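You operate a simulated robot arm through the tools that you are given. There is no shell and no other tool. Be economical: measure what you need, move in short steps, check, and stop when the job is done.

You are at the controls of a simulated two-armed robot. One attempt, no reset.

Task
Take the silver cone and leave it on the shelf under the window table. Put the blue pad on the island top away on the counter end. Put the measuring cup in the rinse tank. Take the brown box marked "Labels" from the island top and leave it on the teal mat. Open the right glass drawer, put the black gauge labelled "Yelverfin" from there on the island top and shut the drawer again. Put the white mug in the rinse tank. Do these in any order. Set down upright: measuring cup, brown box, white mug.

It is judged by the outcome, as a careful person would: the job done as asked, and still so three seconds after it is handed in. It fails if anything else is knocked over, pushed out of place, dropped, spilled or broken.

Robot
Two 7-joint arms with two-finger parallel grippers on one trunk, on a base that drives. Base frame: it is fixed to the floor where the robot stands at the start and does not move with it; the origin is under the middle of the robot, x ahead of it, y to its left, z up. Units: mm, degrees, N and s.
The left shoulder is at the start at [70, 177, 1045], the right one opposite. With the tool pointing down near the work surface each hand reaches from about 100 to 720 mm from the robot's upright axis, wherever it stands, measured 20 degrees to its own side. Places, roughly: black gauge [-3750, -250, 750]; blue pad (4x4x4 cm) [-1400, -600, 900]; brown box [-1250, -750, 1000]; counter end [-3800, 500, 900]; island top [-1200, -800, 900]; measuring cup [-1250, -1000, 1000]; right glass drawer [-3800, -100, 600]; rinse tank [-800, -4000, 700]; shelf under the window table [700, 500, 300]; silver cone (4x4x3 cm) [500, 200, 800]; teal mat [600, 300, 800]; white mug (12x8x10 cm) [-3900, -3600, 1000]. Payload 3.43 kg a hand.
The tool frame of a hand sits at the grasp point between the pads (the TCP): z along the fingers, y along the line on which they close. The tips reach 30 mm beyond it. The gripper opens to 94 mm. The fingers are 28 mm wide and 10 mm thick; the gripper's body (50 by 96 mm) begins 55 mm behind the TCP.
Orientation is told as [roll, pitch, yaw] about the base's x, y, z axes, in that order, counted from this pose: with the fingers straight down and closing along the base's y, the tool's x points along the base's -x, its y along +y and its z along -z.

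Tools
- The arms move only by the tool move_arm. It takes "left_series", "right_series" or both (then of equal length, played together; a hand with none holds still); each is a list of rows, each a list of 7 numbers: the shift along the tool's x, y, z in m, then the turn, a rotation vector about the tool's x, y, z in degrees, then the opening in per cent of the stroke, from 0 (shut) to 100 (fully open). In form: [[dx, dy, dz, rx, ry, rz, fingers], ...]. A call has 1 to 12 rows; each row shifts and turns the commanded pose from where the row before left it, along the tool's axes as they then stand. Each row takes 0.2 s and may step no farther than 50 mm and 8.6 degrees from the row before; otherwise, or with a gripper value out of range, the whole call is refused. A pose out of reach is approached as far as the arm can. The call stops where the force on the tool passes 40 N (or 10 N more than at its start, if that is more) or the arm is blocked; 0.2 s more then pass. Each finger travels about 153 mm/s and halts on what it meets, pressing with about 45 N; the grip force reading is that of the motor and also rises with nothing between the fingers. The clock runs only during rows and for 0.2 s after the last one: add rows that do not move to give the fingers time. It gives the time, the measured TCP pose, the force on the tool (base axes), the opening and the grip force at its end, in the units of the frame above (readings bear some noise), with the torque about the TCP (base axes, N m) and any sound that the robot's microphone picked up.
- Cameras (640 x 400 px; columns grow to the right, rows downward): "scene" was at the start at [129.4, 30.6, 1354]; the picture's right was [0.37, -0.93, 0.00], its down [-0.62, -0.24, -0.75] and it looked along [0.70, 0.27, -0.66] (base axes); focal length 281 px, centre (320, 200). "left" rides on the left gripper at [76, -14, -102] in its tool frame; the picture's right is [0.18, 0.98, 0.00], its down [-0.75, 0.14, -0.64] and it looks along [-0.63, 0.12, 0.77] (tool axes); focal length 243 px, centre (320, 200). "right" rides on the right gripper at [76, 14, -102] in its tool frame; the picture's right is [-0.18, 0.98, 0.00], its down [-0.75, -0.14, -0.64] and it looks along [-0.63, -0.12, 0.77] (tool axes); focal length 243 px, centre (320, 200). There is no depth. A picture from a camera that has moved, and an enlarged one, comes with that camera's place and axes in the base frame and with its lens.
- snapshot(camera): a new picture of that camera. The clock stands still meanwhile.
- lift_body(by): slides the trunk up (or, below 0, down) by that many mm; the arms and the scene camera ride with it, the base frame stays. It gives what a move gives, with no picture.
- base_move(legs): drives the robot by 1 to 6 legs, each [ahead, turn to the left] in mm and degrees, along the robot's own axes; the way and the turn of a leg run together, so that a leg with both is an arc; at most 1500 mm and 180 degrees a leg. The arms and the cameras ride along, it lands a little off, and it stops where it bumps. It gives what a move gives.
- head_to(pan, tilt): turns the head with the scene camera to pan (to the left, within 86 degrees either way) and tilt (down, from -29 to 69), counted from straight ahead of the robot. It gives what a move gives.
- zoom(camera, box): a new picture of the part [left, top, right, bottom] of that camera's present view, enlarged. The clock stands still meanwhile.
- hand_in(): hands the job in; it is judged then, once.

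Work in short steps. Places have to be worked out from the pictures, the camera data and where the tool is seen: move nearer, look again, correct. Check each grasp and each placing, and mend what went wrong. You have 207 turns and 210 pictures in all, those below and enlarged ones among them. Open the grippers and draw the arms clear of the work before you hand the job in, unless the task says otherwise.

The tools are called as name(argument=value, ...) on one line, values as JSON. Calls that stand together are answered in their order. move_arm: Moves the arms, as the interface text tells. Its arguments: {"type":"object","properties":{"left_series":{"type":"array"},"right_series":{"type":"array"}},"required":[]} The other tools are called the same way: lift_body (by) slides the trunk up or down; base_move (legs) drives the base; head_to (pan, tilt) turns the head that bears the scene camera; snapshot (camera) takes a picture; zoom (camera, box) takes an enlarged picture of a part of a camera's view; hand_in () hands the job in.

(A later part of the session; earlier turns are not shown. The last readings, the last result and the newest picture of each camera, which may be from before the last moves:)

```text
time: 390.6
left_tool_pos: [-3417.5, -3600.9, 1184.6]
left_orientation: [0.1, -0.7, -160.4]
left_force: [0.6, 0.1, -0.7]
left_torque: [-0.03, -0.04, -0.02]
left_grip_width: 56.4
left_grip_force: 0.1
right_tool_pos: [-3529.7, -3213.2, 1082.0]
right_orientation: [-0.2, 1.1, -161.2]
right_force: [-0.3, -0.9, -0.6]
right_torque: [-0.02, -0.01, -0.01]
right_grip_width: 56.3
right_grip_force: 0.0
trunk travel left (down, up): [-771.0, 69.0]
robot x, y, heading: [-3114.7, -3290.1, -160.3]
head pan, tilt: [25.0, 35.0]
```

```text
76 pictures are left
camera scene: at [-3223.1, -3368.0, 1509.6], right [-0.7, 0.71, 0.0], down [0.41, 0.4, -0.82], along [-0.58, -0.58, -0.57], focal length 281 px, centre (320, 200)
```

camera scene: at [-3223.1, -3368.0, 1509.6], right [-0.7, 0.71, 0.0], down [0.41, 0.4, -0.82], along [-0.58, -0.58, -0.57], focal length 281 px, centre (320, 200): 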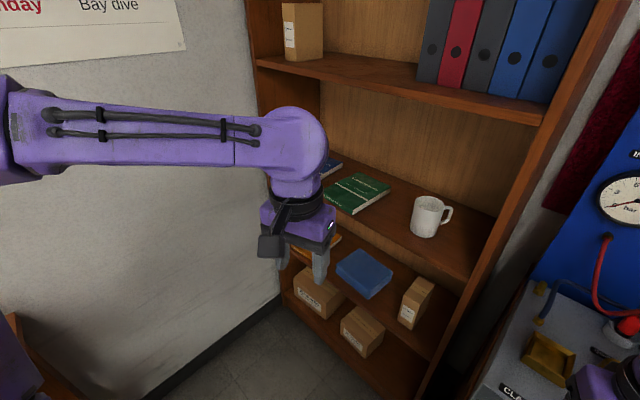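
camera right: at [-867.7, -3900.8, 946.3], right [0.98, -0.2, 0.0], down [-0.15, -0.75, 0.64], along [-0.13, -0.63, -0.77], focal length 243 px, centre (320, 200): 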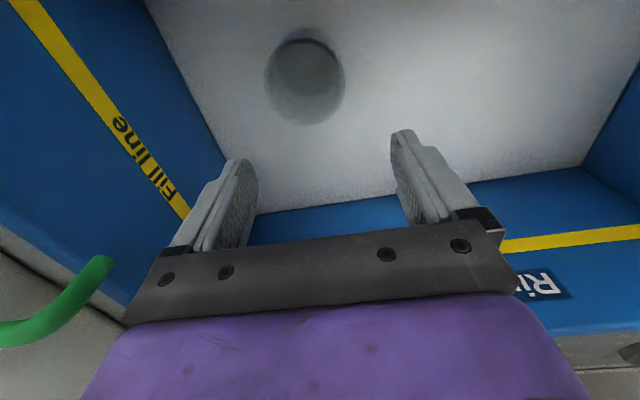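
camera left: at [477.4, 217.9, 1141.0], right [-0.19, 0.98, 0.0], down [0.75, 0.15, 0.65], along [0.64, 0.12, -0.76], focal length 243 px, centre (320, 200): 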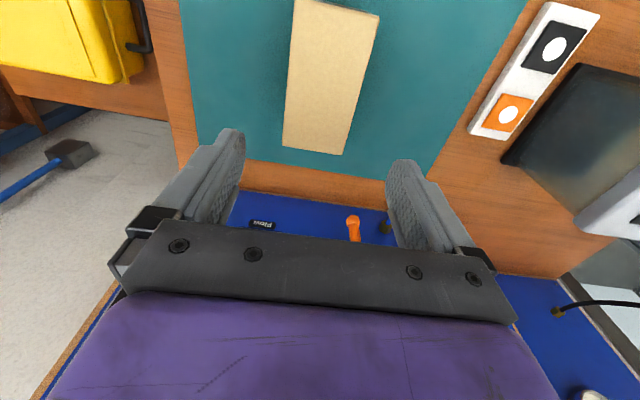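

The right hand bumped something on the console to the right. I look there at once.

head_to(pan=-20, tilt=40)

snapshot(camera="scene")

snapshot(camera="right")

```text
time: 391.7
left_tool_pos: [-3417.5, -3601.4, 1183.5]
left_orientation: [0.1, -0.6, -160.4]
left_force: [-0.4, -0.1, 0.9]
left_torque: [0.0, 0.0, 0.0]
left_grip_width: 56.4
left_grip_force: 0.0
right_tool_pos: [-3529.0, -3213.3, 1082.7]
right_orientation: [-0.2, 1.1, -161.1]
right_force: [0.6, -0.7, -0.2]
right_torque: [0.02, 0.01, -0.02]
right_grip_width: 56.5
right_grip_force: 0.0
trunk travel left (down, up): [-771.0, 69.0]
robot x, y, heading: [-3115.8, -3286.7, -160.1]
head pan, tilt: [-20.0, 40.0]
```

```text
75 pictures are left
camera scene: at [-3245.6, -3305.9, 1502.0], right [0.0, 1.0, 0.0], down [0.64, 0.0, -0.77], along [-0.77, 0.0, -0.64], focal length 281 px, centre (320, 200)
```

scene: 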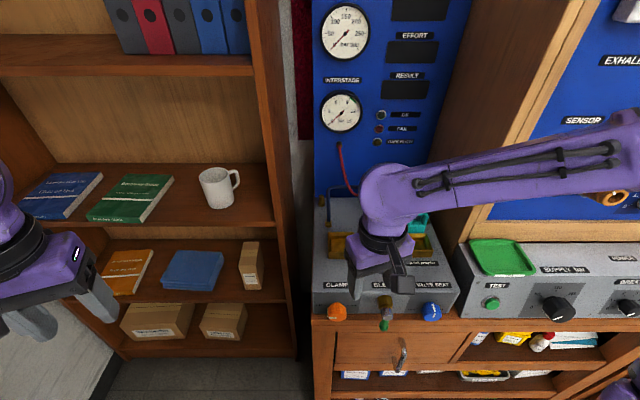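

```text
74 pictures are left
camera right: at [-3454.8, -3201.9, 1187.1], right [0.14, -0.99, 0.0], down [-0.77, -0.11, 0.63], along [-0.62, -0.09, -0.78], focal length 243 px, centre (320, 200)
```

right: 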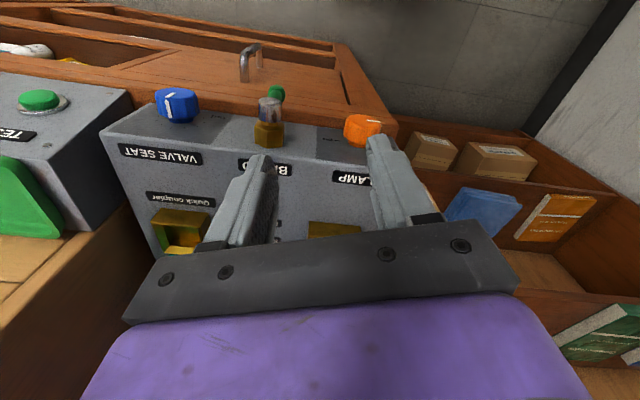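

zoom(camera="scene", box=[290, 130, 480, 340])

```text
1.90 times, centred on (385, 235) of scene
camera zoom: at [-3245.6, -3305.9, 1502.0], right [0.0, 1.0, 0.0], down [0.64, 0.0, -0.77], along [-0.77, 0.0, -0.64], focal length 536 px, centre (196, 133)
```

zoom: 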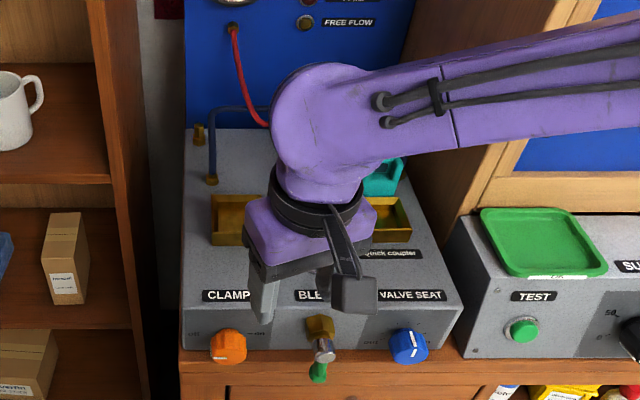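

Console and its items look unmoved (contact was with its fixed front). I retract the right hand well back first, then finish the positioning.

move_arm(right_series=[[0.04, 0, -0.01, 0, 0, 0, 50], [0.04, 0, -0.01, 0, 0, 0, 50], [0.04, 0, -0.01, 0, 0, 0, 50], [0.04, 0, -0.01, 0, 0, 0, 30], [0, 0, 0, 0, 0, 0, 0]])

base_move(legs=[[0, -19.8]])

head_to(pan=20, tilt=35)

snapshot(camera="scene")

```text
time: 392.9
left_tool_pos: [-3418.6, -3601.6, 1184.7]
left_orientation: [0.2, -0.6, -160.5]
left_force: [-0.1, -0.7, 0.8]
left_torque: [0.02, -0.02, -0.03]
left_grip_width: 56.4
left_grip_force: 0.0
right_tool_pos: [-3423.5, -3190.8, 1161.3]
right_orientation: [-0.1, 1.1, -161.4]
right_force: [-0.3, 1.3, -0.2]
right_torque: [-0.01, -0.01, 0.01]
right_grip_width: 0.2
right_grip_force: 33.7
right hand out of reach, approached as far as the arm can: row 2, 3, 4
trunk travel left (down, up): [-771.0, 69.0]
robot x, y, heading: [-3111.8, -3286.2, -160.2]
head pan, tilt: [-20.0, 40.0]
```

```text
time: 394.4
left_tool_pos: [-3504.0, -3480.0, 1184.8]
left_orientation: [0.1, -0.5, 179.8]
left_force: [0.4, -0.8, -0.5]
left_torque: [0.01, 0.01, 0.0]
left_grip_width: 56.5
left_grip_force: 0.0
right_tool_pos: [-3372.6, -3091.5, 1160.8]
right_orientation: [-0.1, 1.1, 179.0]
right_force: [0.2, -0.6, 0.0]
right_torque: [0.01, 0.02, -0.01]
right_grip_width: 0.0
right_grip_force: 33.0
trunk travel left (down, up): [-771.0, 69.0]
robot x, y, heading: [-3114.1, -3286.3, 180.1]
head pan, tilt: [-20.0, 40.0]
```

```text
time: 395.5
left_tool_pos: [-3505.4, -3481.3, 1183.9]
left_orientation: [0.2, -0.5, 179.8]
left_force: [0.8, 0.0, 0.0]
left_torque: [0.02, -0.03, 0.02]
left_grip_width: 56.6
left_grip_force: 0.1
right_tool_pos: [-3372.0, -3091.8, 1161.3]
right_orientation: [0.0, 1.1, 178.9]
right_force: [0.4, -0.1, -0.5]
right_torque: [0.0, 0.0, -0.02]
right_grip_width: 0.0
right_grip_force: 33.3
trunk travel left (down, up): [-771.0, 69.0]
robot x, y, heading: [-3110.4, -3288.2, 180.1]
head pan, tilt: [20.0, 35.0]
```

```text
72 pictures are left
camera scene: at [-3246.3, -3319.3, 1509.6], right [-0.34, 0.94, 0.0], down [0.54, 0.2, -0.82], along [-0.77, -0.28, -0.57], focal length 281 px, centre (320, 200)
```

scene: 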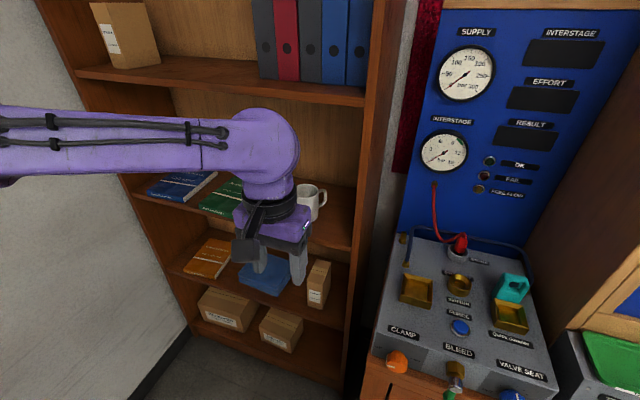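

I rotate the left hand 90° (closing along x, camera toward +y) and drive 110 mm ahead.

move_arm(left_series=[[0, 0, 0, 0, 0, -8.2, 60], [0, 0, 0, 0, 0, -8.2, 60], [0, 0, 0, 0, 0, -8.2, 60], [0, 0, 0, 0, 0, -8.2, 80], [0, 0, 0, 0, 0, -8.2, 100], [0, 0, 0, 0, 0, -8.2, 100], [0, 0, 0, 0, 0, -8.2, 100], [0, 0, 0, 0, 0, -8.2, 100], [0, 0, 0, 0, 0, -8.2, 100], [0, 0, 0, 0, 0, -8.2, 100], [0, 0, 0, 0, 0, -8, 100], [0, 0, 0, 0, 0, 0, 100]])

base_move(legs=[[110, 0]])

snapshot(camera="scene")

snapshot(camera="left")

```text
time: 398.1
left_tool_pos: [-3505.5, -3480.0, 1185.0]
left_orientation: [-0.6, -0.1, -90.1]
left_force: [-0.5, 0.1, -0.9]
left_torque: [-0.02, 0.05, 0.0]
left_grip_width: 93.9
left_grip_force: 0.2
right_tool_pos: [-3372.5, -3090.8, 1160.6]
right_orientation: [-0.1, 1.1, 178.9]
right_force: [0.2, -0.7, 0.9]
right_torque: [-0.06, 0.0, -0.03]
right_grip_width: 0.0
right_grip_force: 33.4
trunk travel left (down, up): [-771.0, 69.0]
robot x, y, heading: [-3113.1, -3289.9, 180.1]
head pan, tilt: [20.0, 35.0]
```

```text
time: 399.3
left_tool_pos: [-3615.3, -3479.1, 1185.2]
left_orientation: [-0.8, -0.1, -90.2]
left_force: [0.5, -0.9, 0.3]
left_torque: [0.04, 0.0, 0.02]
left_grip_width: 94.1
left_grip_force: 0.0
right_tool_pos: [-3481.5, -3091.0, 1160.4]
right_orientation: [-0.1, 1.1, 178.9]
right_force: [-0.8, -0.1, -0.3]
right_torque: [-0.01, 0.0, 0.03]
right_grip_width: 0.0
right_grip_force: 33.7
trunk travel left (down, up): [-771.0, 69.0]
robot x, y, heading: [-3225.3, -3287.9, 180.1]
head pan, tilt: [20.0, 35.0]
```

```text
71 pictures are left
camera scene: at [-3356.1, -3318.8, 1509.7], right [-0.34, 0.94, 0.0], down [0.54, 0.2, -0.82], along [-0.77, -0.28, -0.57], focal length 281 px, centre (320, 200)
```

scene: 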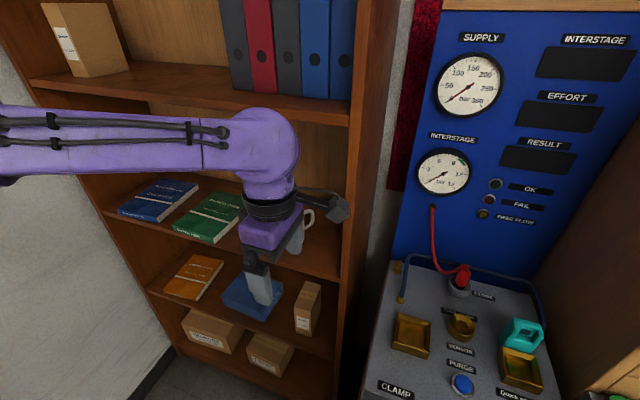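

```text
70 pictures are left
camera left: at [-3629.1, -3402.7, 1288.0], right [0.98, 0.18, -0.01], down [0.14, -0.75, 0.64], along [0.11, -0.63, -0.77], focal length 243 px, centre (320, 200)
```

left: 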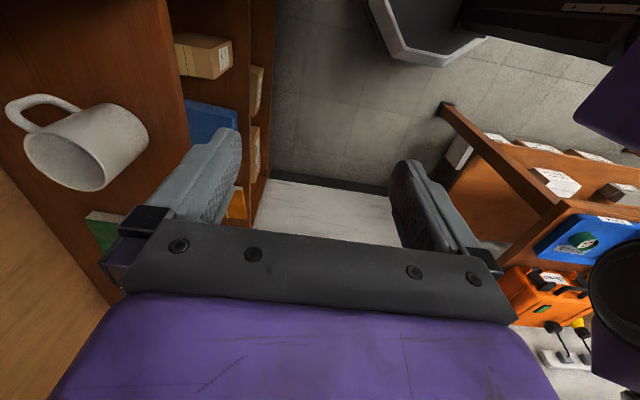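

From above, the handle actually points back-right (≈156°), so fingers closing along y (unrotated hand) fit, entering from the front. I rotate back and place the hand in front of the mug at z≈1060.

move_arm(left_series=[[0, 0, 0, 0, 0, 8.2, 100], [0, 0, 0, 0, 0, 8.2, 100], [0, 0, 0, 0, 0, 8.2, 100], [0, 0, 0, 0, 0, 8.2, 100], [0, 0, 0, 0, 0, 8.2, 100], [0, 0, 0, 0, 0, 8.2, 100], [0, 0, 0, 0, 0, 8.2, 100], [0, 0, 0, 0, 0, 8.2, 100], [0, 0, 0, 0, 0, 8.2, 100], [0, 0, 0, 0, 0, 8.2, 100], [0, 0, 0, 0, 0, 8, 100], [0, 0, 0, 0, 0, 0, 100]])

move_arm(left_series=[[0, 0.035, 0.03, 0, 0, 0, 100], [0, 0.035, 0.03, 0, 0, 0, 100], [0, 0.028, 0.03, 0, 0, 0, 100], [0, 0, 0.035, 0, 0, 0, 100], [-0.02, 0, 0, 0, 0, 0, 100], [0, 0, 0, 0, 0, 0, 100]])

snapshot(camera="left")

snapshot(camera="scene")

```text
time: 401.9
left_tool_pos: [-3617.6, -3479.6, 1184.4]
left_orientation: [0.1, -0.7, 179.6]
left_force: [0.7, -0.4, 0.1]
left_torque: [0.0, 0.01, 0.02]
left_grip_width: 94.1
left_grip_force: 0.0
right_tool_pos: [-3482.5, -3090.4, 1161.1]
right_orientation: [-0.1, 1.1, 178.7]
right_force: [-0.7, -0.5, -0.9]
right_torque: [-0.03, -0.03, -0.03]
right_grip_width: 0.0
right_grip_force: 32.7
trunk travel left (down, up): [-771.0, 69.0]
robot x, y, heading: [-3222.6, -3292.4, 179.9]
head pan, tilt: [20.0, 35.0]
```

```text
time: 403.3
left_tool_pos: [-3637.7, -3579.1, 1057.9]
left_orientation: [0.1, -0.7, 179.6]
left_force: [0.3, -1.3, 0.2]
left_torque: [0.04, 0.03, -0.01]
left_grip_width: 94.2
left_grip_force: 0.1
right_tool_pos: [-3483.1, -3092.2, 1161.0]
right_orientation: [-0.2, 1.1, 178.7]
right_force: [0.5, -0.6, 0.0]
right_torque: [0.0, 0.02, 0.02]
right_grip_width: 0.1
right_grip_force: 33.0
trunk travel left (down, up): [-771.0, 69.0]
robot x, y, heading: [-3220.6, -3286.0, 179.9]
head pan, tilt: [20.0, 35.0]
```

```text
69 pictures are left
camera left: at [-3560.6, -3564.3, 1160.6], right [0.18, -0.98, 0.0], down [-0.75, -0.14, 0.65], along [-0.64, -0.12, -0.76], focal length 243 px, centre (320, 200)
```

left: 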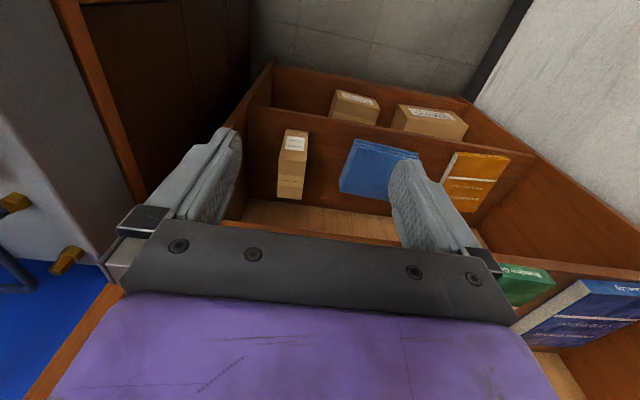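

```text
68 pictures are left
camera scene: at [-3356.8, -3320.0, 1509.6], right [-0.34, 0.94, 0.0], down [0.54, 0.2, -0.82], along [-0.77, -0.28, -0.57], focal length 281 px, centre (320, 200)
```

scene: 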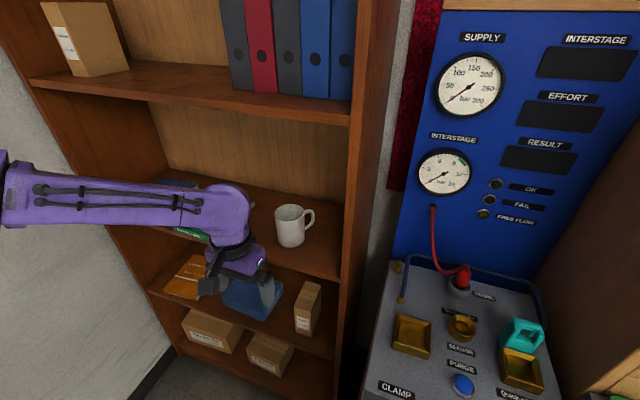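

Mug centre ≈[-3860,-3581], z 988–1082. I advance to x≈−3765 at z≈1055 and check alignment and clearance to the upper shelf.

move_arm(left_series=[[-0.043, 0.001, 0, 0, 0.7, 0, 100], [-0.043, 0, 0, 0, 0, 0, 100], [-0.043, 0, 0, 0, 0, 0, 100], [0, 0, 0, 0, 0, 0, 100]])

snapshot(camera="left")

snapshot(camera="scene")

```text
time: 404.3
left_tool_pos: [-3767.0, -3578.0, 1058.7]
left_orientation: [0.1, 0.0, 179.7]
left_force: [-0.9, 0.3, 0.2]
left_torque: [-0.01, 0.0, 0.01]
left_grip_width: 94.1
left_grip_force: 0.1
right_tool_pos: [-3482.6, -3090.4, 1160.4]
right_orientation: [-0.1, 1.0, 178.8]
right_force: [0.5, 0.7, -0.3]
right_torque: [-0.02, 0.01, 0.05]
right_grip_width: 0.0
right_grip_force: 33.7
trunk travel left (down, up): [-771.0, 69.0]
robot x, y, heading: [-3222.7, -3286.8, 179.8]
head pan, tilt: [20.0, 35.0]
```

```text
67 pictures are left
camera left: at [-3690.3, -3563.6, 1161.2], right [0.18, -0.98, 0.0], down [-0.75, -0.13, 0.64], along [-0.63, -0.12, -0.77], focal length 243 px, centre (320, 200)
```

left: 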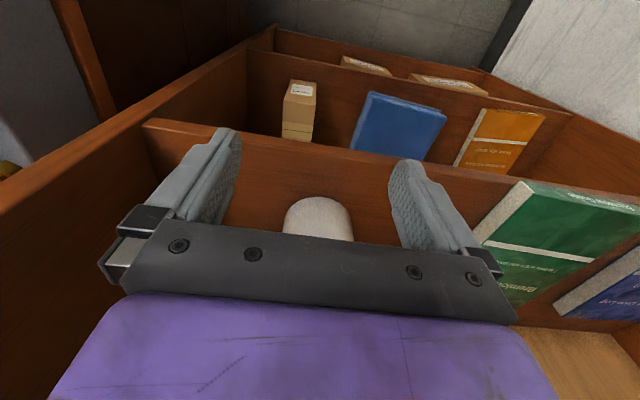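

```text
66 pictures are left
camera scene: at [-3356.8, -3318.6, 1509.6], right [-0.34, 0.94, 0.0], down [0.54, 0.2, -0.82], along [-0.77, -0.28, -0.57], focal length 281 px, centre (320, 200)
```

scene: 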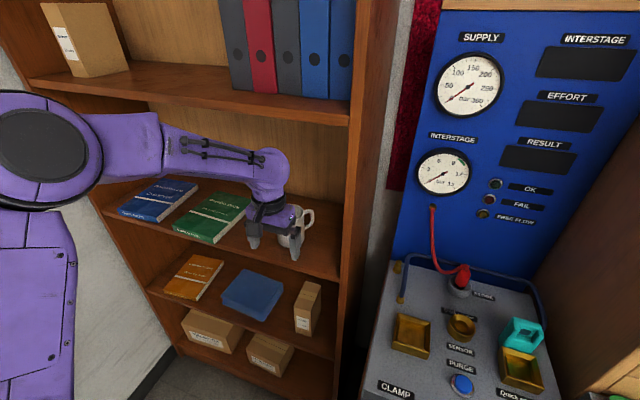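

The mug sits ≈9 mm further −y than the hand. I shift by 9 mm and advance 35 mm, then re-check.

move_arm(left_series=[[0, 0.009, 0, 0, 0, 0, 100], [-0.02, 0, 0, 0, 0, 0, 100], [0, 0, 0, 0, 0, 0, 100]])

zoom(camera="left", box=[180, 120, 460, 260])

zoom(camera="scene", box=[200, 120, 360, 280])

```text
time: 405.1
left_tool_pos: [-3787.0, -3587.8, 1061.0]
left_orientation: [0.1, 0.1, 179.7]
left_force: [0.1, 0.2, -0.1]
left_torque: [-0.01, 0.03, 0.01]
left_grip_width: 93.6
left_grip_force: 0.2
right_tool_pos: [-3481.8, -3092.1, 1159.8]
right_orientation: [-0.1, 1.0, 178.7]
right_force: [0.2, 0.4, -0.8]
right_torque: [0.0, -0.01, 0.02]
right_grip_width: 0.0
right_grip_force: 33.1
trunk travel left (down, up): [-771.0, 69.0]
robot x, y, heading: [-3226.0, -3289.8, 179.9]
head pan, tilt: [20.0, 35.0]
```

```text
2.29 times, centred on (320, 190) of left
camera zoom: at [-3711.4, -3573.3, 1163.5], right [0.18, -0.98, 0.0], down [-0.76, -0.14, 0.64], along [-0.63, -0.12, -0.77], focal length 555 px, centre (320, 223)
```

zoom: 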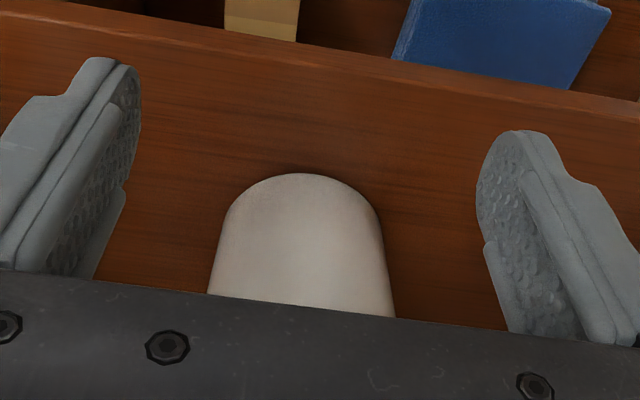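

```text
2.50 times, centred on (280, 200) of scene
camera zoom: at [-3357.0, -3318.9, 1509.6], right [-0.34, 0.94, 0.0], down [0.54, 0.2, -0.82], along [-0.77, -0.28, -0.57], focal length 703 px, centre (420, 200)
```

zoom: 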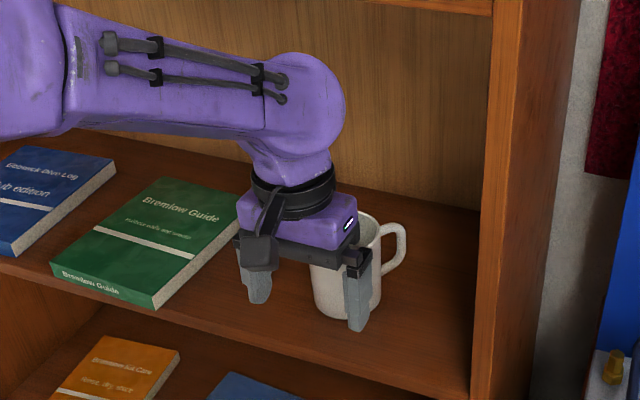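

Nearly centred. I nudge 2 mm and advance 40 mm, then verify.

move_arm(left_series=[[-0.02, 0.002, 0.003, 0, 0, 0, 100], [-0.02, 0, 0, 0, 0, 0, 100], [0, 0, 0, 0, 0, 0, 100]])

zoom(camera="left", box=[180, 120, 460, 260])

zoom(camera="scene", box=[200, 120, 360, 280])

```text
time: 405.9
left_tool_pos: [-3828.5, -3588.7, 1059.3]
left_orientation: [0.1, -0.1, 179.7]
left_force: [-0.3, 0.5, -0.3]
left_torque: [0.0, 0.02, -0.01]
left_grip_width: 94.0
left_grip_force: 0.0
right_tool_pos: [-3482.5, -3091.8, 1160.3]
right_orientation: [-0.1, 1.1, 178.8]
right_force: [0.6, 0.2, -0.2]
right_torque: [0.01, 0.01, 0.04]
right_grip_width: 0.0
right_grip_force: 32.6
trunk travel left (down, up): [-771.0, 69.0]
robot x, y, heading: [-3223.4, -3291.7, 179.6]
head pan, tilt: [20.0, 35.0]
```

```text
2.29 times, centred on (320, 190) of left
camera zoom: at [-3752.5, -3574.7, 1161.8], right [0.18, -0.98, 0.0], down [-0.75, -0.14, 0.64], along [-0.63, -0.12, -0.77], focal length 555 px, centre (320, 223)
```

zoom: 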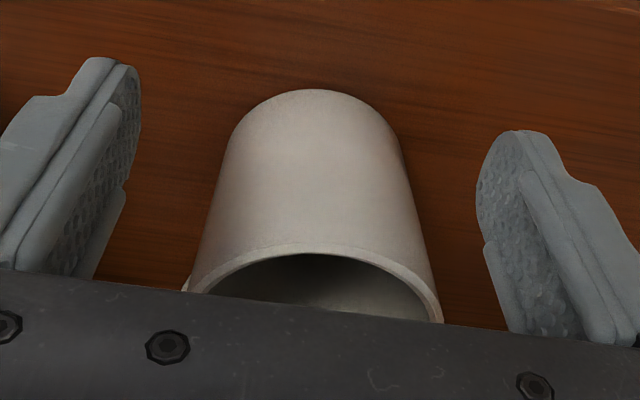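

```text
2.50 times, centred on (280, 200) of scene
camera zoom: at [-3356.4, -3319.1, 1509.7], right [-0.34, 0.94, 0.0], down [0.54, 0.2, -0.82], along [-0.77, -0.28, -0.57], focal length 703 px, centre (420, 200)
```

zoom: 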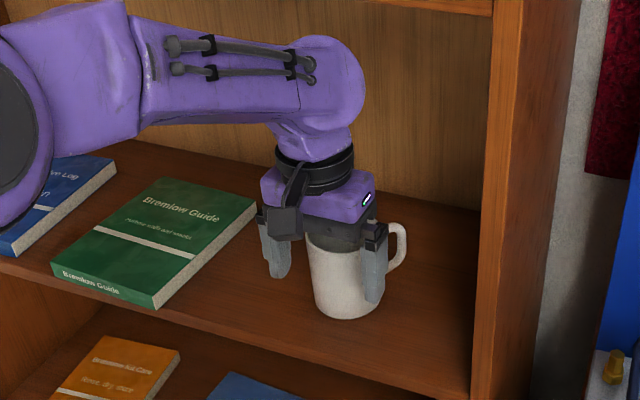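

Using the mug's true size, it is farther and lower: ≈[-3890,-3599], z 958–1054. I shift 10 mm to −y, lower to z≈1017, and drive 30 mm closer before advancing.

move_arm(left_series=[[0, 0.01, 0.02, 0, 0, 0, 100], [0, 0, 0.022, 0, 0, 0, 100], [0, 0, 0, 0, 0, 0, 100]])

zoom(camera="left", box=[180, 120, 460, 260])

```text
time: 406.7
left_tool_pos: [-3827.8, -3597.5, 1015.6]
left_orientation: [0.1, -0.1, 179.6]
left_force: [0.3, 1.0, 0.3]
left_torque: [0.01, -0.01, 0.0]
left_grip_width: 94.1
left_grip_force: 0.0
right_tool_pos: [-3483.0, -3090.4, 1160.2]
right_orientation: [-0.1, 1.1, 178.8]
right_force: [0.3, -0.1, 1.0]
right_torque: [-0.04, 0.0, -0.01]
right_grip_width: 0.0
right_grip_force: 32.8
trunk travel left (down, up): [-771.0, 69.0]
robot x, y, heading: [-3223.2, -3291.2, 180.0]
head pan, tilt: [20.0, 35.0]
```

```text
2.29 times, centred on (320, 190) of left
camera zoom: at [-3753.5, -3584.8, 1119.0], right [0.18, -0.98, 0.0], down [-0.75, -0.14, 0.64], along [-0.63, -0.12, -0.77], focal length 555 px, centre (320, 223)
```

zoom: 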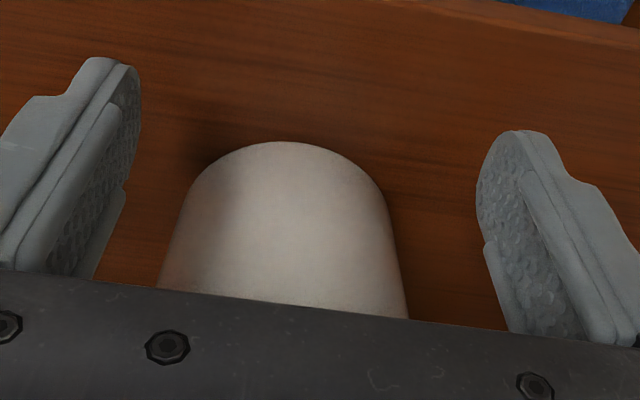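

Centred within a few millimetres. I drive 30 mm ahead and check again.

base_move(legs=[[30, 0]])

zoom(camera="left", box=[180, 120, 460, 260])

```text
time: 407.5
left_tool_pos: [-3854.2, -3599.2, 1019.5]
left_orientation: [0.1, -0.3, 179.6]
left_force: [1.6, 0.0, 0.4]
left_torque: [-0.03, 0.01, 0.01]
left_grip_width: 93.9
left_grip_force: 0.0
right_tool_pos: [-3506.2, -3090.5, 1161.0]
right_orientation: [-0.1, 0.8, 178.8]
right_force: [0.0, -0.3, 0.2]
right_torque: [0.05, 0.04, 0.01]
right_grip_width: 0.0
right_grip_force: 33.1
trunk travel left (down, up): [-771.0, 69.0]
robot x, y, heading: [-3255.2, -3292.6, 180.0]
head pan, tilt: [20.0, 35.0]
```

```text
2.29 times, centred on (320, 190) of left
camera zoom: at [-3778.0, -3584.8, 1122.1], right [0.18, -0.98, 0.0], down [-0.75, -0.14, 0.65], along [-0.64, -0.12, -0.76], focal length 555 px, centre (320, 223)
```

zoom: 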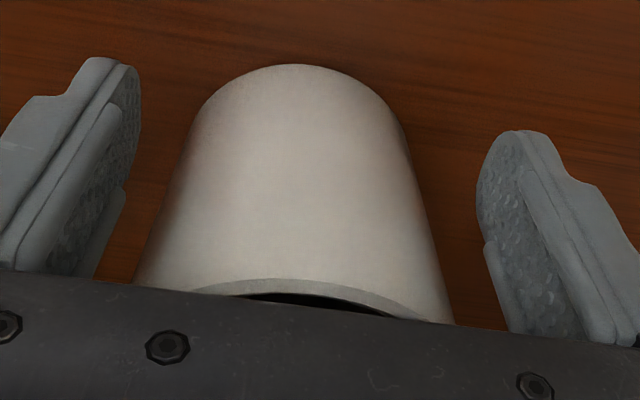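

Slightly right-heavy gap; I shift 3.5 mm to +y and advance 34 mm in small rows.

move_arm(left_series=[[0, -0.0035, 0, 0, 0, 0, 100], [-0.012, 0, 0, 0, 0, 0, 100], [-0.012, 0, 0, 0, 0, 0, 100], [-0.01, 0, 0, 0, 0, 0, 100], [0, 0, 0, 0, 0, 0, 100]])

snapshot(camera="left")

zoom(camera="scene", box=[200, 120, 360, 280])

```text
time: 408.7
left_tool_pos: [-3892.5, -3594.4, 1015.9]
left_orientation: [0.1, 0.0, 179.7]
left_force: [-0.3, 0.1, 0.1]
left_torque: [-0.01, 0.03, 0.03]
left_grip_width: 94.0
left_grip_force: 0.1
right_tool_pos: [-3511.9, -3090.7, 1160.3]
right_orientation: [-0.1, 1.1, 178.9]
right_force: [-0.7, -0.4, 0.0]
right_torque: [0.0, 0.0, 0.01]
right_grip_width: 0.0
right_grip_force: 33.2
trunk travel left (down, up): [-771.0, 69.0]
robot x, y, heading: [-3250.6, -3289.3, 179.9]
head pan, tilt: [20.0, 35.0]
```

```text
59 pictures are left
camera left: at [-3817.0, -3581.0, 1119.1], right [0.18, -0.98, 0.0], down [-0.75, -0.14, 0.64], along [-0.63, -0.12, -0.77], focal length 243 px, centre (320, 200)
```

left: 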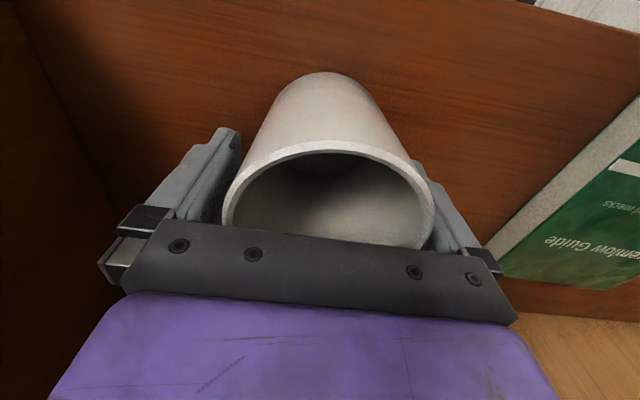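

```text
2.50 times, centred on (280, 200) of scene
camera zoom: at [-3386.4, -3318.7, 1509.6], right [-0.34, 0.94, 0.0], down [0.54, 0.2, -0.82], along [-0.77, -0.28, -0.57], focal length 703 px, centre (420, 200)
```

zoom: 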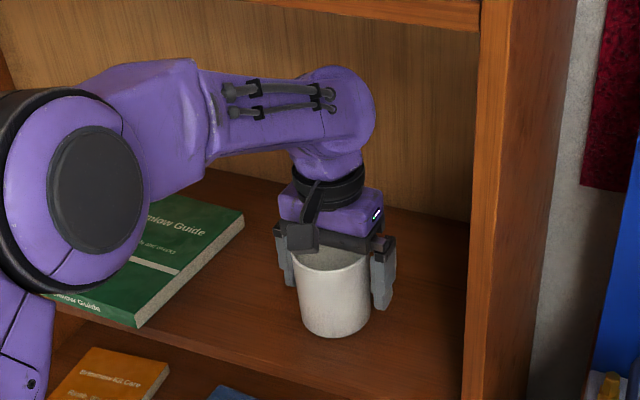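

The mug sits between the fingers. I close.

move_arm(left_series=[[0, 0, 0, 0, 0, 0, 90], [0, 0, 0, 0, 0, 0, 80], [0, 0, 0, 0, 0, 0, 65], [0, 0, 0, 0, 0, 0, 55], [0, 0, 0, 0, 0, 0, 55]])

snapshot(camera="left")

```text
time: 409.9
left_tool_pos: [-3893.7, -3595.2, 1016.1]
left_orientation: [0.1, 0.1, 179.7]
left_force: [-0.5, -0.7, 0.3]
left_torque: [-0.02, 0.01, -0.03]
left_grip_width: 81.5
left_grip_force: 45.1
right_tool_pos: [-3512.6, -3091.8, 1161.0]
right_orientation: [-0.1, 1.2, 178.8]
right_force: [0.8, 0.8, -0.1]
right_torque: [0.02, 0.0, 0.02]
right_grip_width: 0.2
right_grip_force: 33.0
trunk travel left (down, up): [-771.0, 69.0]
robot x, y, heading: [-3255.6, -3289.5, 179.6]
head pan, tilt: [20.0, 35.0]
```

```text
57 pictures are left
camera left: at [-3817.3, -3581.4, 1118.8], right [0.18, -0.98, 0.0], down [-0.75, -0.14, 0.64], along [-0.63, -0.12, -0.77], focal length 243 px, centre (320, 200)
```

left: 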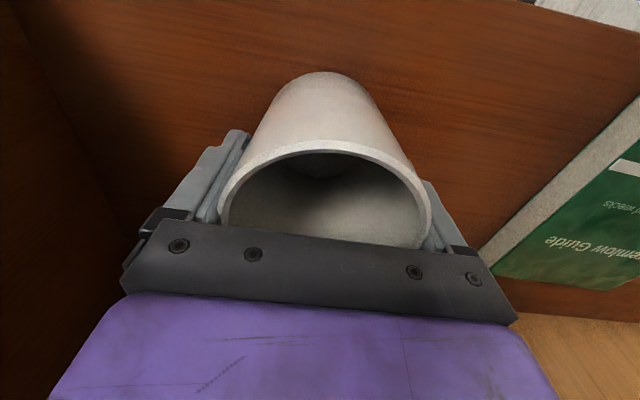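

Gripped at 81.5 mm. I lift 25 mm and back straight out.

move_arm(left_series=[[0, 0, -0.01, 0, 0, 0, 55], [0, 0, -0.015, 0, 0, 0, 55], [0, 0, 0, 0, 0, 0, 55]])

snapshot(camera="left")

base_move(legs=[[-400, 0]])

snapshot(camera="scene")

```text
time: 410.7
left_tool_pos: [-3893.5, -3594.0, 1040.0]
left_orientation: [0.1, -0.1, 179.5]
left_force: [-0.2, 0.2, -3.5]
left_torque: [-0.01, 0.0, 0.03]
left_grip_width: 82.0
left_grip_force: 45.7
right_tool_pos: [-3513.0, -3089.9, 1160.4]
right_orientation: [-0.1, 1.1, 178.7]
right_force: [0.2, -0.6, 0.3]
right_torque: [0.0, -0.03, -0.03]
right_grip_width: 0.0
right_grip_force: 32.8
trunk travel left (down, up): [-771.0, 69.0]
robot x, y, heading: [-3252.8, -3288.1, 180.0]
head pan, tilt: [20.0, 35.0]
```

```text
56 pictures are left
camera left: at [-3817.2, -3580.7, 1143.6], right [0.18, -0.98, 0.0], down [-0.76, -0.14, 0.64], along [-0.63, -0.12, -0.77], focal length 243 px, centre (320, 200)
```

left: 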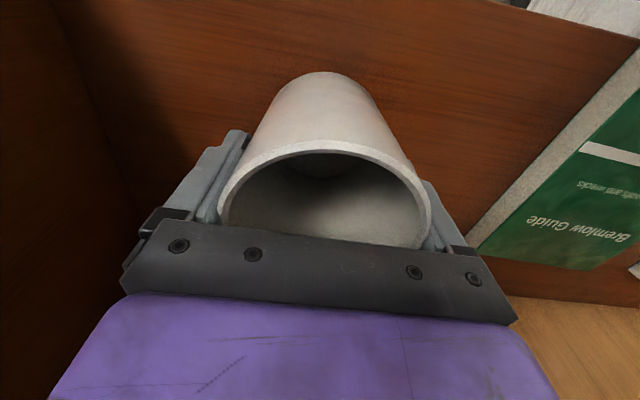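

```text
time: 413.2
left_tool_pos: [-3495.4, -3598.7, 1040.0]
left_orientation: [0.1, 0.1, -180.0]
left_force: [0.3, 0.7, -2.9]
left_torque: [-0.02, 0.0, 0.02]
left_grip_width: 82.1
left_grip_force: 44.3
right_tool_pos: [-3118.2, -3091.9, 1160.7]
right_orientation: [0.0, 1.2, 179.2]
right_force: [0.4, 0.0, 0.0]
right_torque: [0.02, -0.01, 0.03]
right_grip_width: 0.0
right_grip_force: 33.2
trunk travel left (down, up): [-771.0, 69.0]
robot x, y, heading: [-2860.9, -3287.4, -179.9]
head pan, tilt: [20.0, 35.0]
```

```text
55 pictures are left
camera scene: at [-2991.7, -3319.5, 1509.4], right [-0.35, 0.94, 0.0], down [0.54, 0.2, -0.82], along [-0.77, -0.28, -0.57], focal length 281 px, centre (320, 200)
```

scene: 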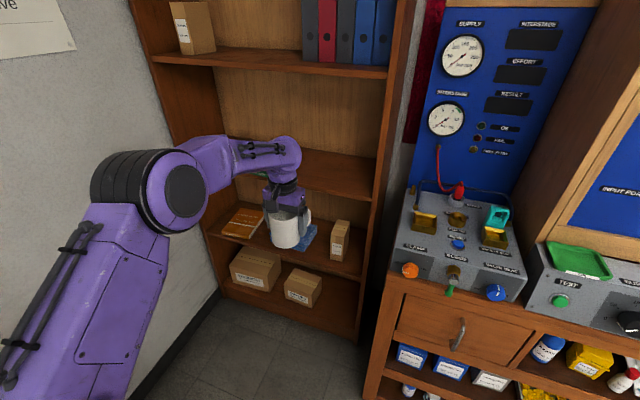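

The mug is out and upright. I retract the left arm and drive back to the rinse counter.

move_arm(left_series=[[0.04, -0.01, 0, 0, 0, 0, 55], [0.04, -0.01, 0, 0, 0, 0, 55], [0.04, -0.01, 0, 0, 0, 0, 55], [0.04, -0.01, 0, 0, 0, 0, 55], [0.04, -0.01, 0, 0, 0, 0, 55], [0.03, 0, 0, 0, 0, 0, 55], [0, 0, 0, 0, 0, 0, 55]])

base_move(legs=[[0, -90], [350, 0], [0, -90], [1000, 0], [910, 0]])

snapshot(camera="left")

```text
time: 414.8
left_tool_pos: [-3265.8, -3548.8, 1041.0]
left_orientation: [0.0, 0.1, -180.1]
left_force: [-0.2, 0.0, -2.5]
left_torque: [0.0, -0.03, -0.05]
left_grip_width: 81.6
left_grip_force: 44.7
right_tool_pos: [-3117.1, -3092.8, 1160.6]
right_orientation: [-0.1, 1.2, 179.2]
right_force: [0.2, -0.6, -1.0]
right_torque: [0.0, -0.03, 0.01]
right_grip_width: 0.0
right_grip_force: 32.9
trunk travel left (down, up): [-771.0, 69.0]
robot x, y, heading: [-2859.7, -3287.3, -179.8]
head pan, tilt: [20.0, 35.0]
```

```text
time: 433.9
left_tool_pos: [-557.6, -2612.1, 1042.5]
left_orientation: [0.0, 0.0, 1.3]
left_force: [0.8, -0.2, -3.1]
left_torque: [-0.01, -0.03, 0.01]
left_grip_width: 80.9
left_grip_force: 44.8
right_tool_pos: [-695.3, -3071.9, 1161.2]
right_orientation: [-0.1, 1.1, 0.5]
right_force: [-0.2, -0.1, -1.1]
right_torque: [-0.01, 0.0, -0.01]
right_grip_width: 0.0
right_grip_force: 33.1
trunk travel left (down, up): [-771.0, 69.0]
robot x, y, heading: [-962.6, -2881.7, 1.3]
head pan, tilt: [20.0, 35.0]
```

```text
54 pictures are left
camera left: at [-633.7, -2628.8, 1144.2], right [-0.21, 0.98, 0.0], down [0.75, 0.16, 0.64], along [0.63, 0.13, -0.77], focal length 243 px, centre (320, 200)
```

left: 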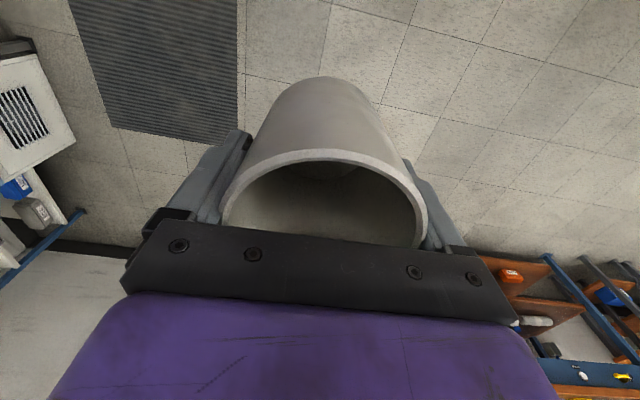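

Mug still held. I turn to face the tank and approach part way.

base_move(legs=[[0, -91.3], [270, 0]])

head_to(pan=8, tilt=45)

snapshot(camera="scene")

```text
time: 439.6
left_tool_pos: [-677.4, -3551.0, 1041.9]
left_orientation: [0.1, 0.0, -88.5]
left_force: [-0.1, -0.1, -2.5]
left_torque: [0.0, -0.01, -0.03]
left_grip_width: 80.2
left_grip_force: 45.0
right_tool_pos: [-1138.1, -3415.6, 1161.5]
right_orientation: [0.0, 1.0, -89.1]
right_force: [0.2, -0.2, -0.5]
right_torque: [0.0, 0.0, 0.0]
right_grip_width: 0.0
right_grip_force: 32.6
trunk travel left (down, up): [-771.0, 69.0]
robot x, y, heading: [-947.7, -3154.8, -88.0]
head pan, tilt: [20.0, 35.0]
```

```text
time: 440.3
left_tool_pos: [-678.8, -3550.9, 1042.4]
left_orientation: [0.1, 0.1, -88.4]
left_force: [0.0, -0.1, -2.6]
left_torque: [-0.01, 0.03, 0.0]
left_grip_width: 80.1
left_grip_force: 45.1
right_tool_pos: [-1137.5, -3416.8, 1159.3]
right_orientation: [-0.2, 1.2, -89.3]
right_force: [0.2, 0.8, 0.1]
right_torque: [-0.01, 0.0, 0.04]
right_grip_width: 0.0
right_grip_force: 33.1
trunk travel left (down, up): [-771.0, 69.0]
robot x, y, heading: [-949.8, -3153.6, -88.1]
head pan, tilt: [8.0, 45.0]
```

```text
53 pictures are left
camera scene: at [-933.0, -3283.5, 1494.7], right [-0.99, -0.17, 0.0], down [-0.12, 0.7, -0.71], along [0.12, -0.7, -0.71], focal length 281 px, centre (320, 200)
```

scene: 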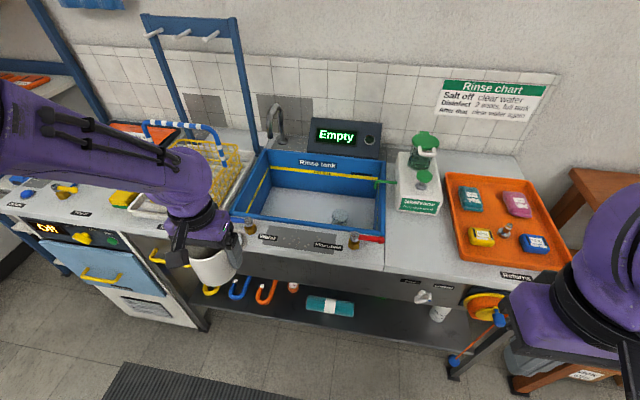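

I drive the last 150 mm and extend the mug over the left part of the tank (target [-735,-3950]).

base_move(legs=[[150, 0]])

move_arm(left_series=[[-0.041, -0.0115, 0, 0, 0, 0, 55], [-0.041, -0.0115, 0, 0, 0, 0, 55], [-0.041, -0.0115, 0, 0, 0, 0, 55], [-0.041, -0.0115, 0, 0, 0, 0, 55], [-0.041, -0.0115, 0, 0, 0, 0, 55], [-0.041, -0.0115, 0, 0, 0, 0, 55], [0, 0, 0, 0, 0, 0, 55]])

snapshot(camera="left")

snapshot(camera="scene")

```text
time: 441.7
left_tool_pos: [-670.9, -3702.4, 1042.3]
left_orientation: [0.2, 0.1, -88.2]
left_force: [-0.1, -0.3, -2.7]
left_torque: [-0.04, 0.01, -0.02]
left_grip_width: 80.3
left_grip_force: 45.3
right_tool_pos: [-1132.4, -3568.3, 1162.0]
right_orientation: [-0.1, 1.0, -88.9]
right_force: [-0.6, -0.2, 0.0]
right_torque: [-0.01, -0.02, -0.05]
right_grip_width: 0.0
right_grip_force: 33.4
trunk travel left (down, up): [-771.0, 69.0]
robot x, y, heading: [-944.0, -3302.7, -87.7]
head pan, tilt: [8.0, 45.0]
```

```text
time: 443.3
left_tool_pos: [-732.4, -3951.4, 1041.9]
left_orientation: [0.1, 0.1, -88.2]
left_force: [0.5, 0.5, -3.1]
left_torque: [-0.02, 0.01, 0.0]
left_grip_width: 80.3
left_grip_force: 45.2
right_tool_pos: [-1132.1, -3568.1, 1159.8]
right_orientation: [-0.1, 1.1, -89.0]
right_force: [-0.2, -0.2, 0.5]
right_torque: [-0.02, 0.03, 0.02]
right_grip_width: 0.0
right_grip_force: 32.8
trunk travel left (down, up): [-771.0, 69.0]
robot x, y, heading: [-945.8, -3305.2, -87.8]
head pan, tilt: [8.0, 45.0]
```

```text
52 pictures are left
camera left: at [-749.9, -3876.3, 1144.7], right [0.98, 0.22, 0.0], down [0.16, -0.75, 0.64], along [0.14, -0.63, -0.77], focal length 243 px, centre (320, 200)
```

left: 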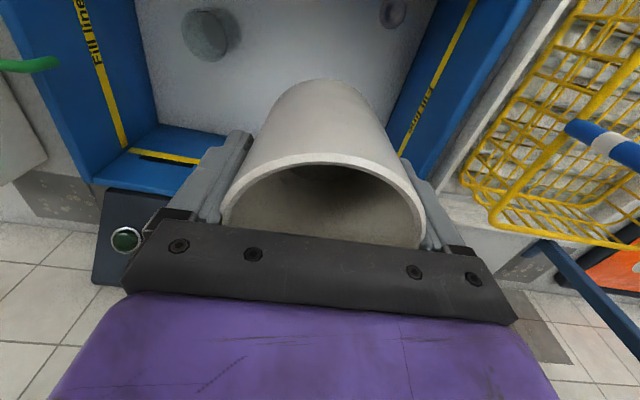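

```text
51 pictures are left
camera scene: at [-927.4, -3434.4, 1494.8], right [-0.98, -0.17, 0.0], down [-0.12, 0.7, -0.71], along [0.12, -0.7, -0.71], focal length 281 px, centre (320, 200)
```

scene: 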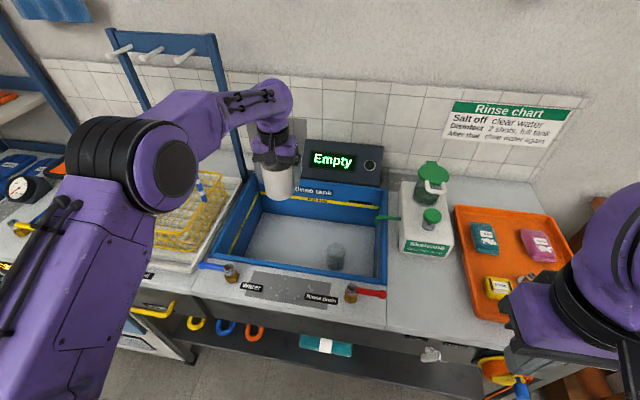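

Good position: cup and drain are clear of the mug's footprint. I lower 200 mm and check.

move_arm(left_series=[[0, 0, 0.045, 0, 0, 0, 55], [0, 0, 0.045, 0, 0, 0, 55], [0, 0, 0.045, 0, 0, 0, 55], [0, 0, 0.045, 0, 0, 0, 55], [0, 0, 0.02, 0, 0, 0, 55], [0, 0, 0, 0, 0, 0, 55]])

snapshot(camera="scene")

snapshot(camera="left")

```text
time: 444.7
left_tool_pos: [-731.5, -3953.5, 840.1]
left_orientation: [0.2, 0.0, -88.1]
left_force: [0.7, 0.1, -2.5]
left_torque: [0.0, -0.01, 0.02]
left_grip_width: 80.3
left_grip_force: 45.3
right_tool_pos: [-1133.0, -3569.5, 1160.5]
right_orientation: [-0.1, 1.2, -89.0]
right_force: [0.1, -0.1, 0.7]
right_torque: [0.0, -0.02, -0.02]
right_grip_width: 0.0
right_grip_force: 33.3
trunk travel left (down, up): [-771.0, 69.0]
robot x, y, heading: [-943.9, -3308.0, -88.0]
head pan, tilt: [8.0, 45.0]
```

```text
50 pictures are left
camera scene: at [-927.8, -3435.5, 1494.7], right [-0.98, -0.17, 0.0], down [-0.12, 0.7, -0.71], along [0.12, -0.7, -0.71], focal length 281 px, centre (320, 200)
```

scene: 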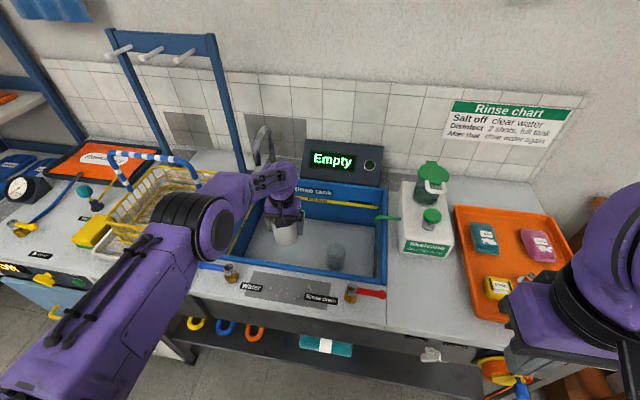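

```text
49 pictures are left
camera left: at [-748.8, -3878.3, 943.3], right [0.98, 0.21, 0.0], down [0.16, -0.75, 0.64], along [0.14, -0.63, -0.77], focal length 243 px, centre (320, 200)
```

left: 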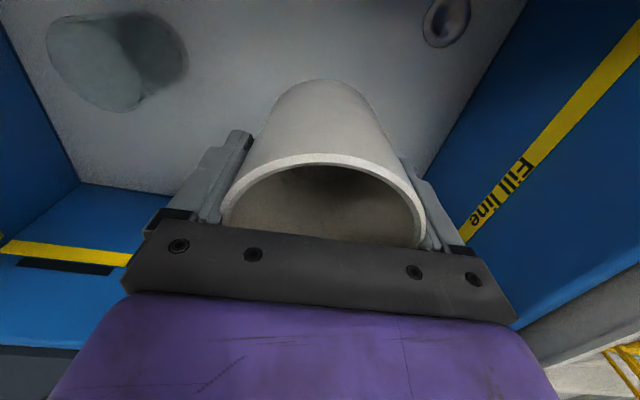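

Clear. I continue down to z≈757.

move_arm(left_series=[[0, 0, 0.03, 0, 0, 0, 55], [0, 0, 0.03, 0, 0, 0, 55], [0, 0, 0.022, 0, 0, 0, 55], [0, 0, 0, 0, 0, 0, 55]])

snapshot(camera="scene")

```text
time: 445.7
left_tool_pos: [-725.4, -3944.0, 761.3]
left_orientation: [0.1, 0.1, -88.2]
left_force: [0.0, 0.9, -3.5]
left_torque: [0.03, 0.0, -0.01]
left_grip_width: 80.0
left_grip_force: 44.9
left hand out of reach, approached as far as the arm can: row 3
right_tool_pos: [-1133.3, -3569.3, 1160.6]
right_orientation: [-0.1, 1.0, -89.0]
right_force: [-0.5, 0.2, -0.7]
right_torque: [0.03, -0.01, 0.0]
right_grip_width: 0.0
right_grip_force: 33.6
trunk travel left (down, up): [-771.0, 69.0]
robot x, y, heading: [-943.4, -3304.1, -88.1]
head pan, tilt: [8.0, 45.0]
```

```text
48 pictures are left
camera scene: at [-927.9, -3436.0, 1494.7], right [-0.98, -0.17, 0.0], down [-0.12, 0.7, -0.71], along [0.12, -0.7, -0.71], focal length 281 px, centre (320, 200)
```

scene: 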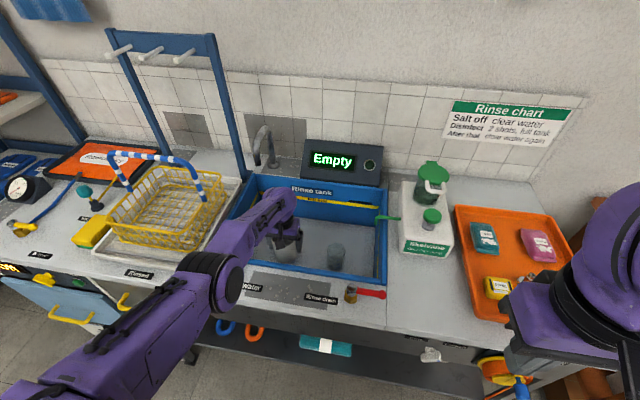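

Out of arm reach at 761; the rest (~27 mm) I do with the trunk, finely at the end.

lift_body(by=-18)

lift_body(by=-4)

```text
time: 446.4
left_tool_pos: [-725.5, -3945.2, 742.9]
left_orientation: [0.1, 0.1, -88.2]
left_force: [0.1, -0.6, -3.5]
left_torque: [-0.01, -0.05, -0.01]
left_grip_width: 80.2
left_grip_force: 44.7
right_tool_pos: [-1133.4, -3568.2, 1141.6]
right_orientation: [-0.1, 1.1, -89.0]
right_force: [0.6, 0.2, 0.0]
right_torque: [0.02, -0.03, -0.01]
right_grip_width: 0.0
right_grip_force: 33.2
trunk travel left (down, up): [-753.0, 87.0]
robot x, y, heading: [-946.9, -3302.3, -88.0]
head pan, tilt: [8.0, 45.0]
```

```text
time: 446.9
left_tool_pos: [-726.2, -3944.6, 739.6]
left_orientation: [0.1, 0.1, -88.2]
left_force: [0.1, -0.6, -3.0]
left_torque: [0.03, -0.02, -0.02]
left_grip_width: 79.9
left_grip_force: 45.2
right_tool_pos: [-1133.1, -3569.2, 1137.9]
right_orientation: [-0.1, 1.2, -88.9]
right_force: [-0.2, -0.3, -0.4]
right_torque: [0.0, 0.01, 0.02]
right_grip_width: 0.3
right_grip_force: 33.4
trunk travel left (down, up): [-749.0, 91.0]
robot x, y, heading: [-944.5, -3304.6, -87.8]
head pan, tilt: [8.0, 45.0]
```

lift_body(by=-3)

lift_body(by=-3)

```text
time: 447.4
left_tool_pos: [-726.3, -3944.4, 735.7]
left_orientation: [0.2, 0.1, -88.1]
left_force: [0.8, -0.4, -3.4]
left_torque: [0.02, -0.02, -0.01]
left_grip_width: 79.8
left_grip_force: 45.2
right_tool_pos: [-1132.6, -3570.0, 1136.2]
right_orientation: [-0.3, 1.1, -89.1]
right_force: [-0.1, -0.3, 0.3]
right_torque: [-0.01, -0.01, 0.04]
right_grip_width: 0.0
right_grip_force: 32.3
trunk travel left (down, up): [-746.0, 94.0]
robot x, y, heading: [-947.7, -3302.8, -88.2]
head pan, tilt: [8.0, 45.0]
```

```text
time: 447.9
left_tool_pos: [-726.7, -3945.3, 736.1]
left_orientation: [0.2, -0.3, -88.3]
left_force: [1.8, 0.6, 10.0]
left_torque: [-0.05, 0.32, -0.05]
left_grip_width: 79.9
left_grip_force: 45.1
right_tool_pos: [-1132.5, -3567.0, 1133.0]
right_orientation: [-0.2, 1.1, -89.1]
right_force: [-0.3, 0.3, -0.5]
right_torque: [-0.01, 0.02, 0.02]
right_grip_width: 0.1
right_grip_force: 33.1
trunk travel left (down, up): [-743.0, 97.0]
robot x, y, heading: [-944.6, -3305.9, -87.8]
head pan, tilt: [8.0, 45.0]
```

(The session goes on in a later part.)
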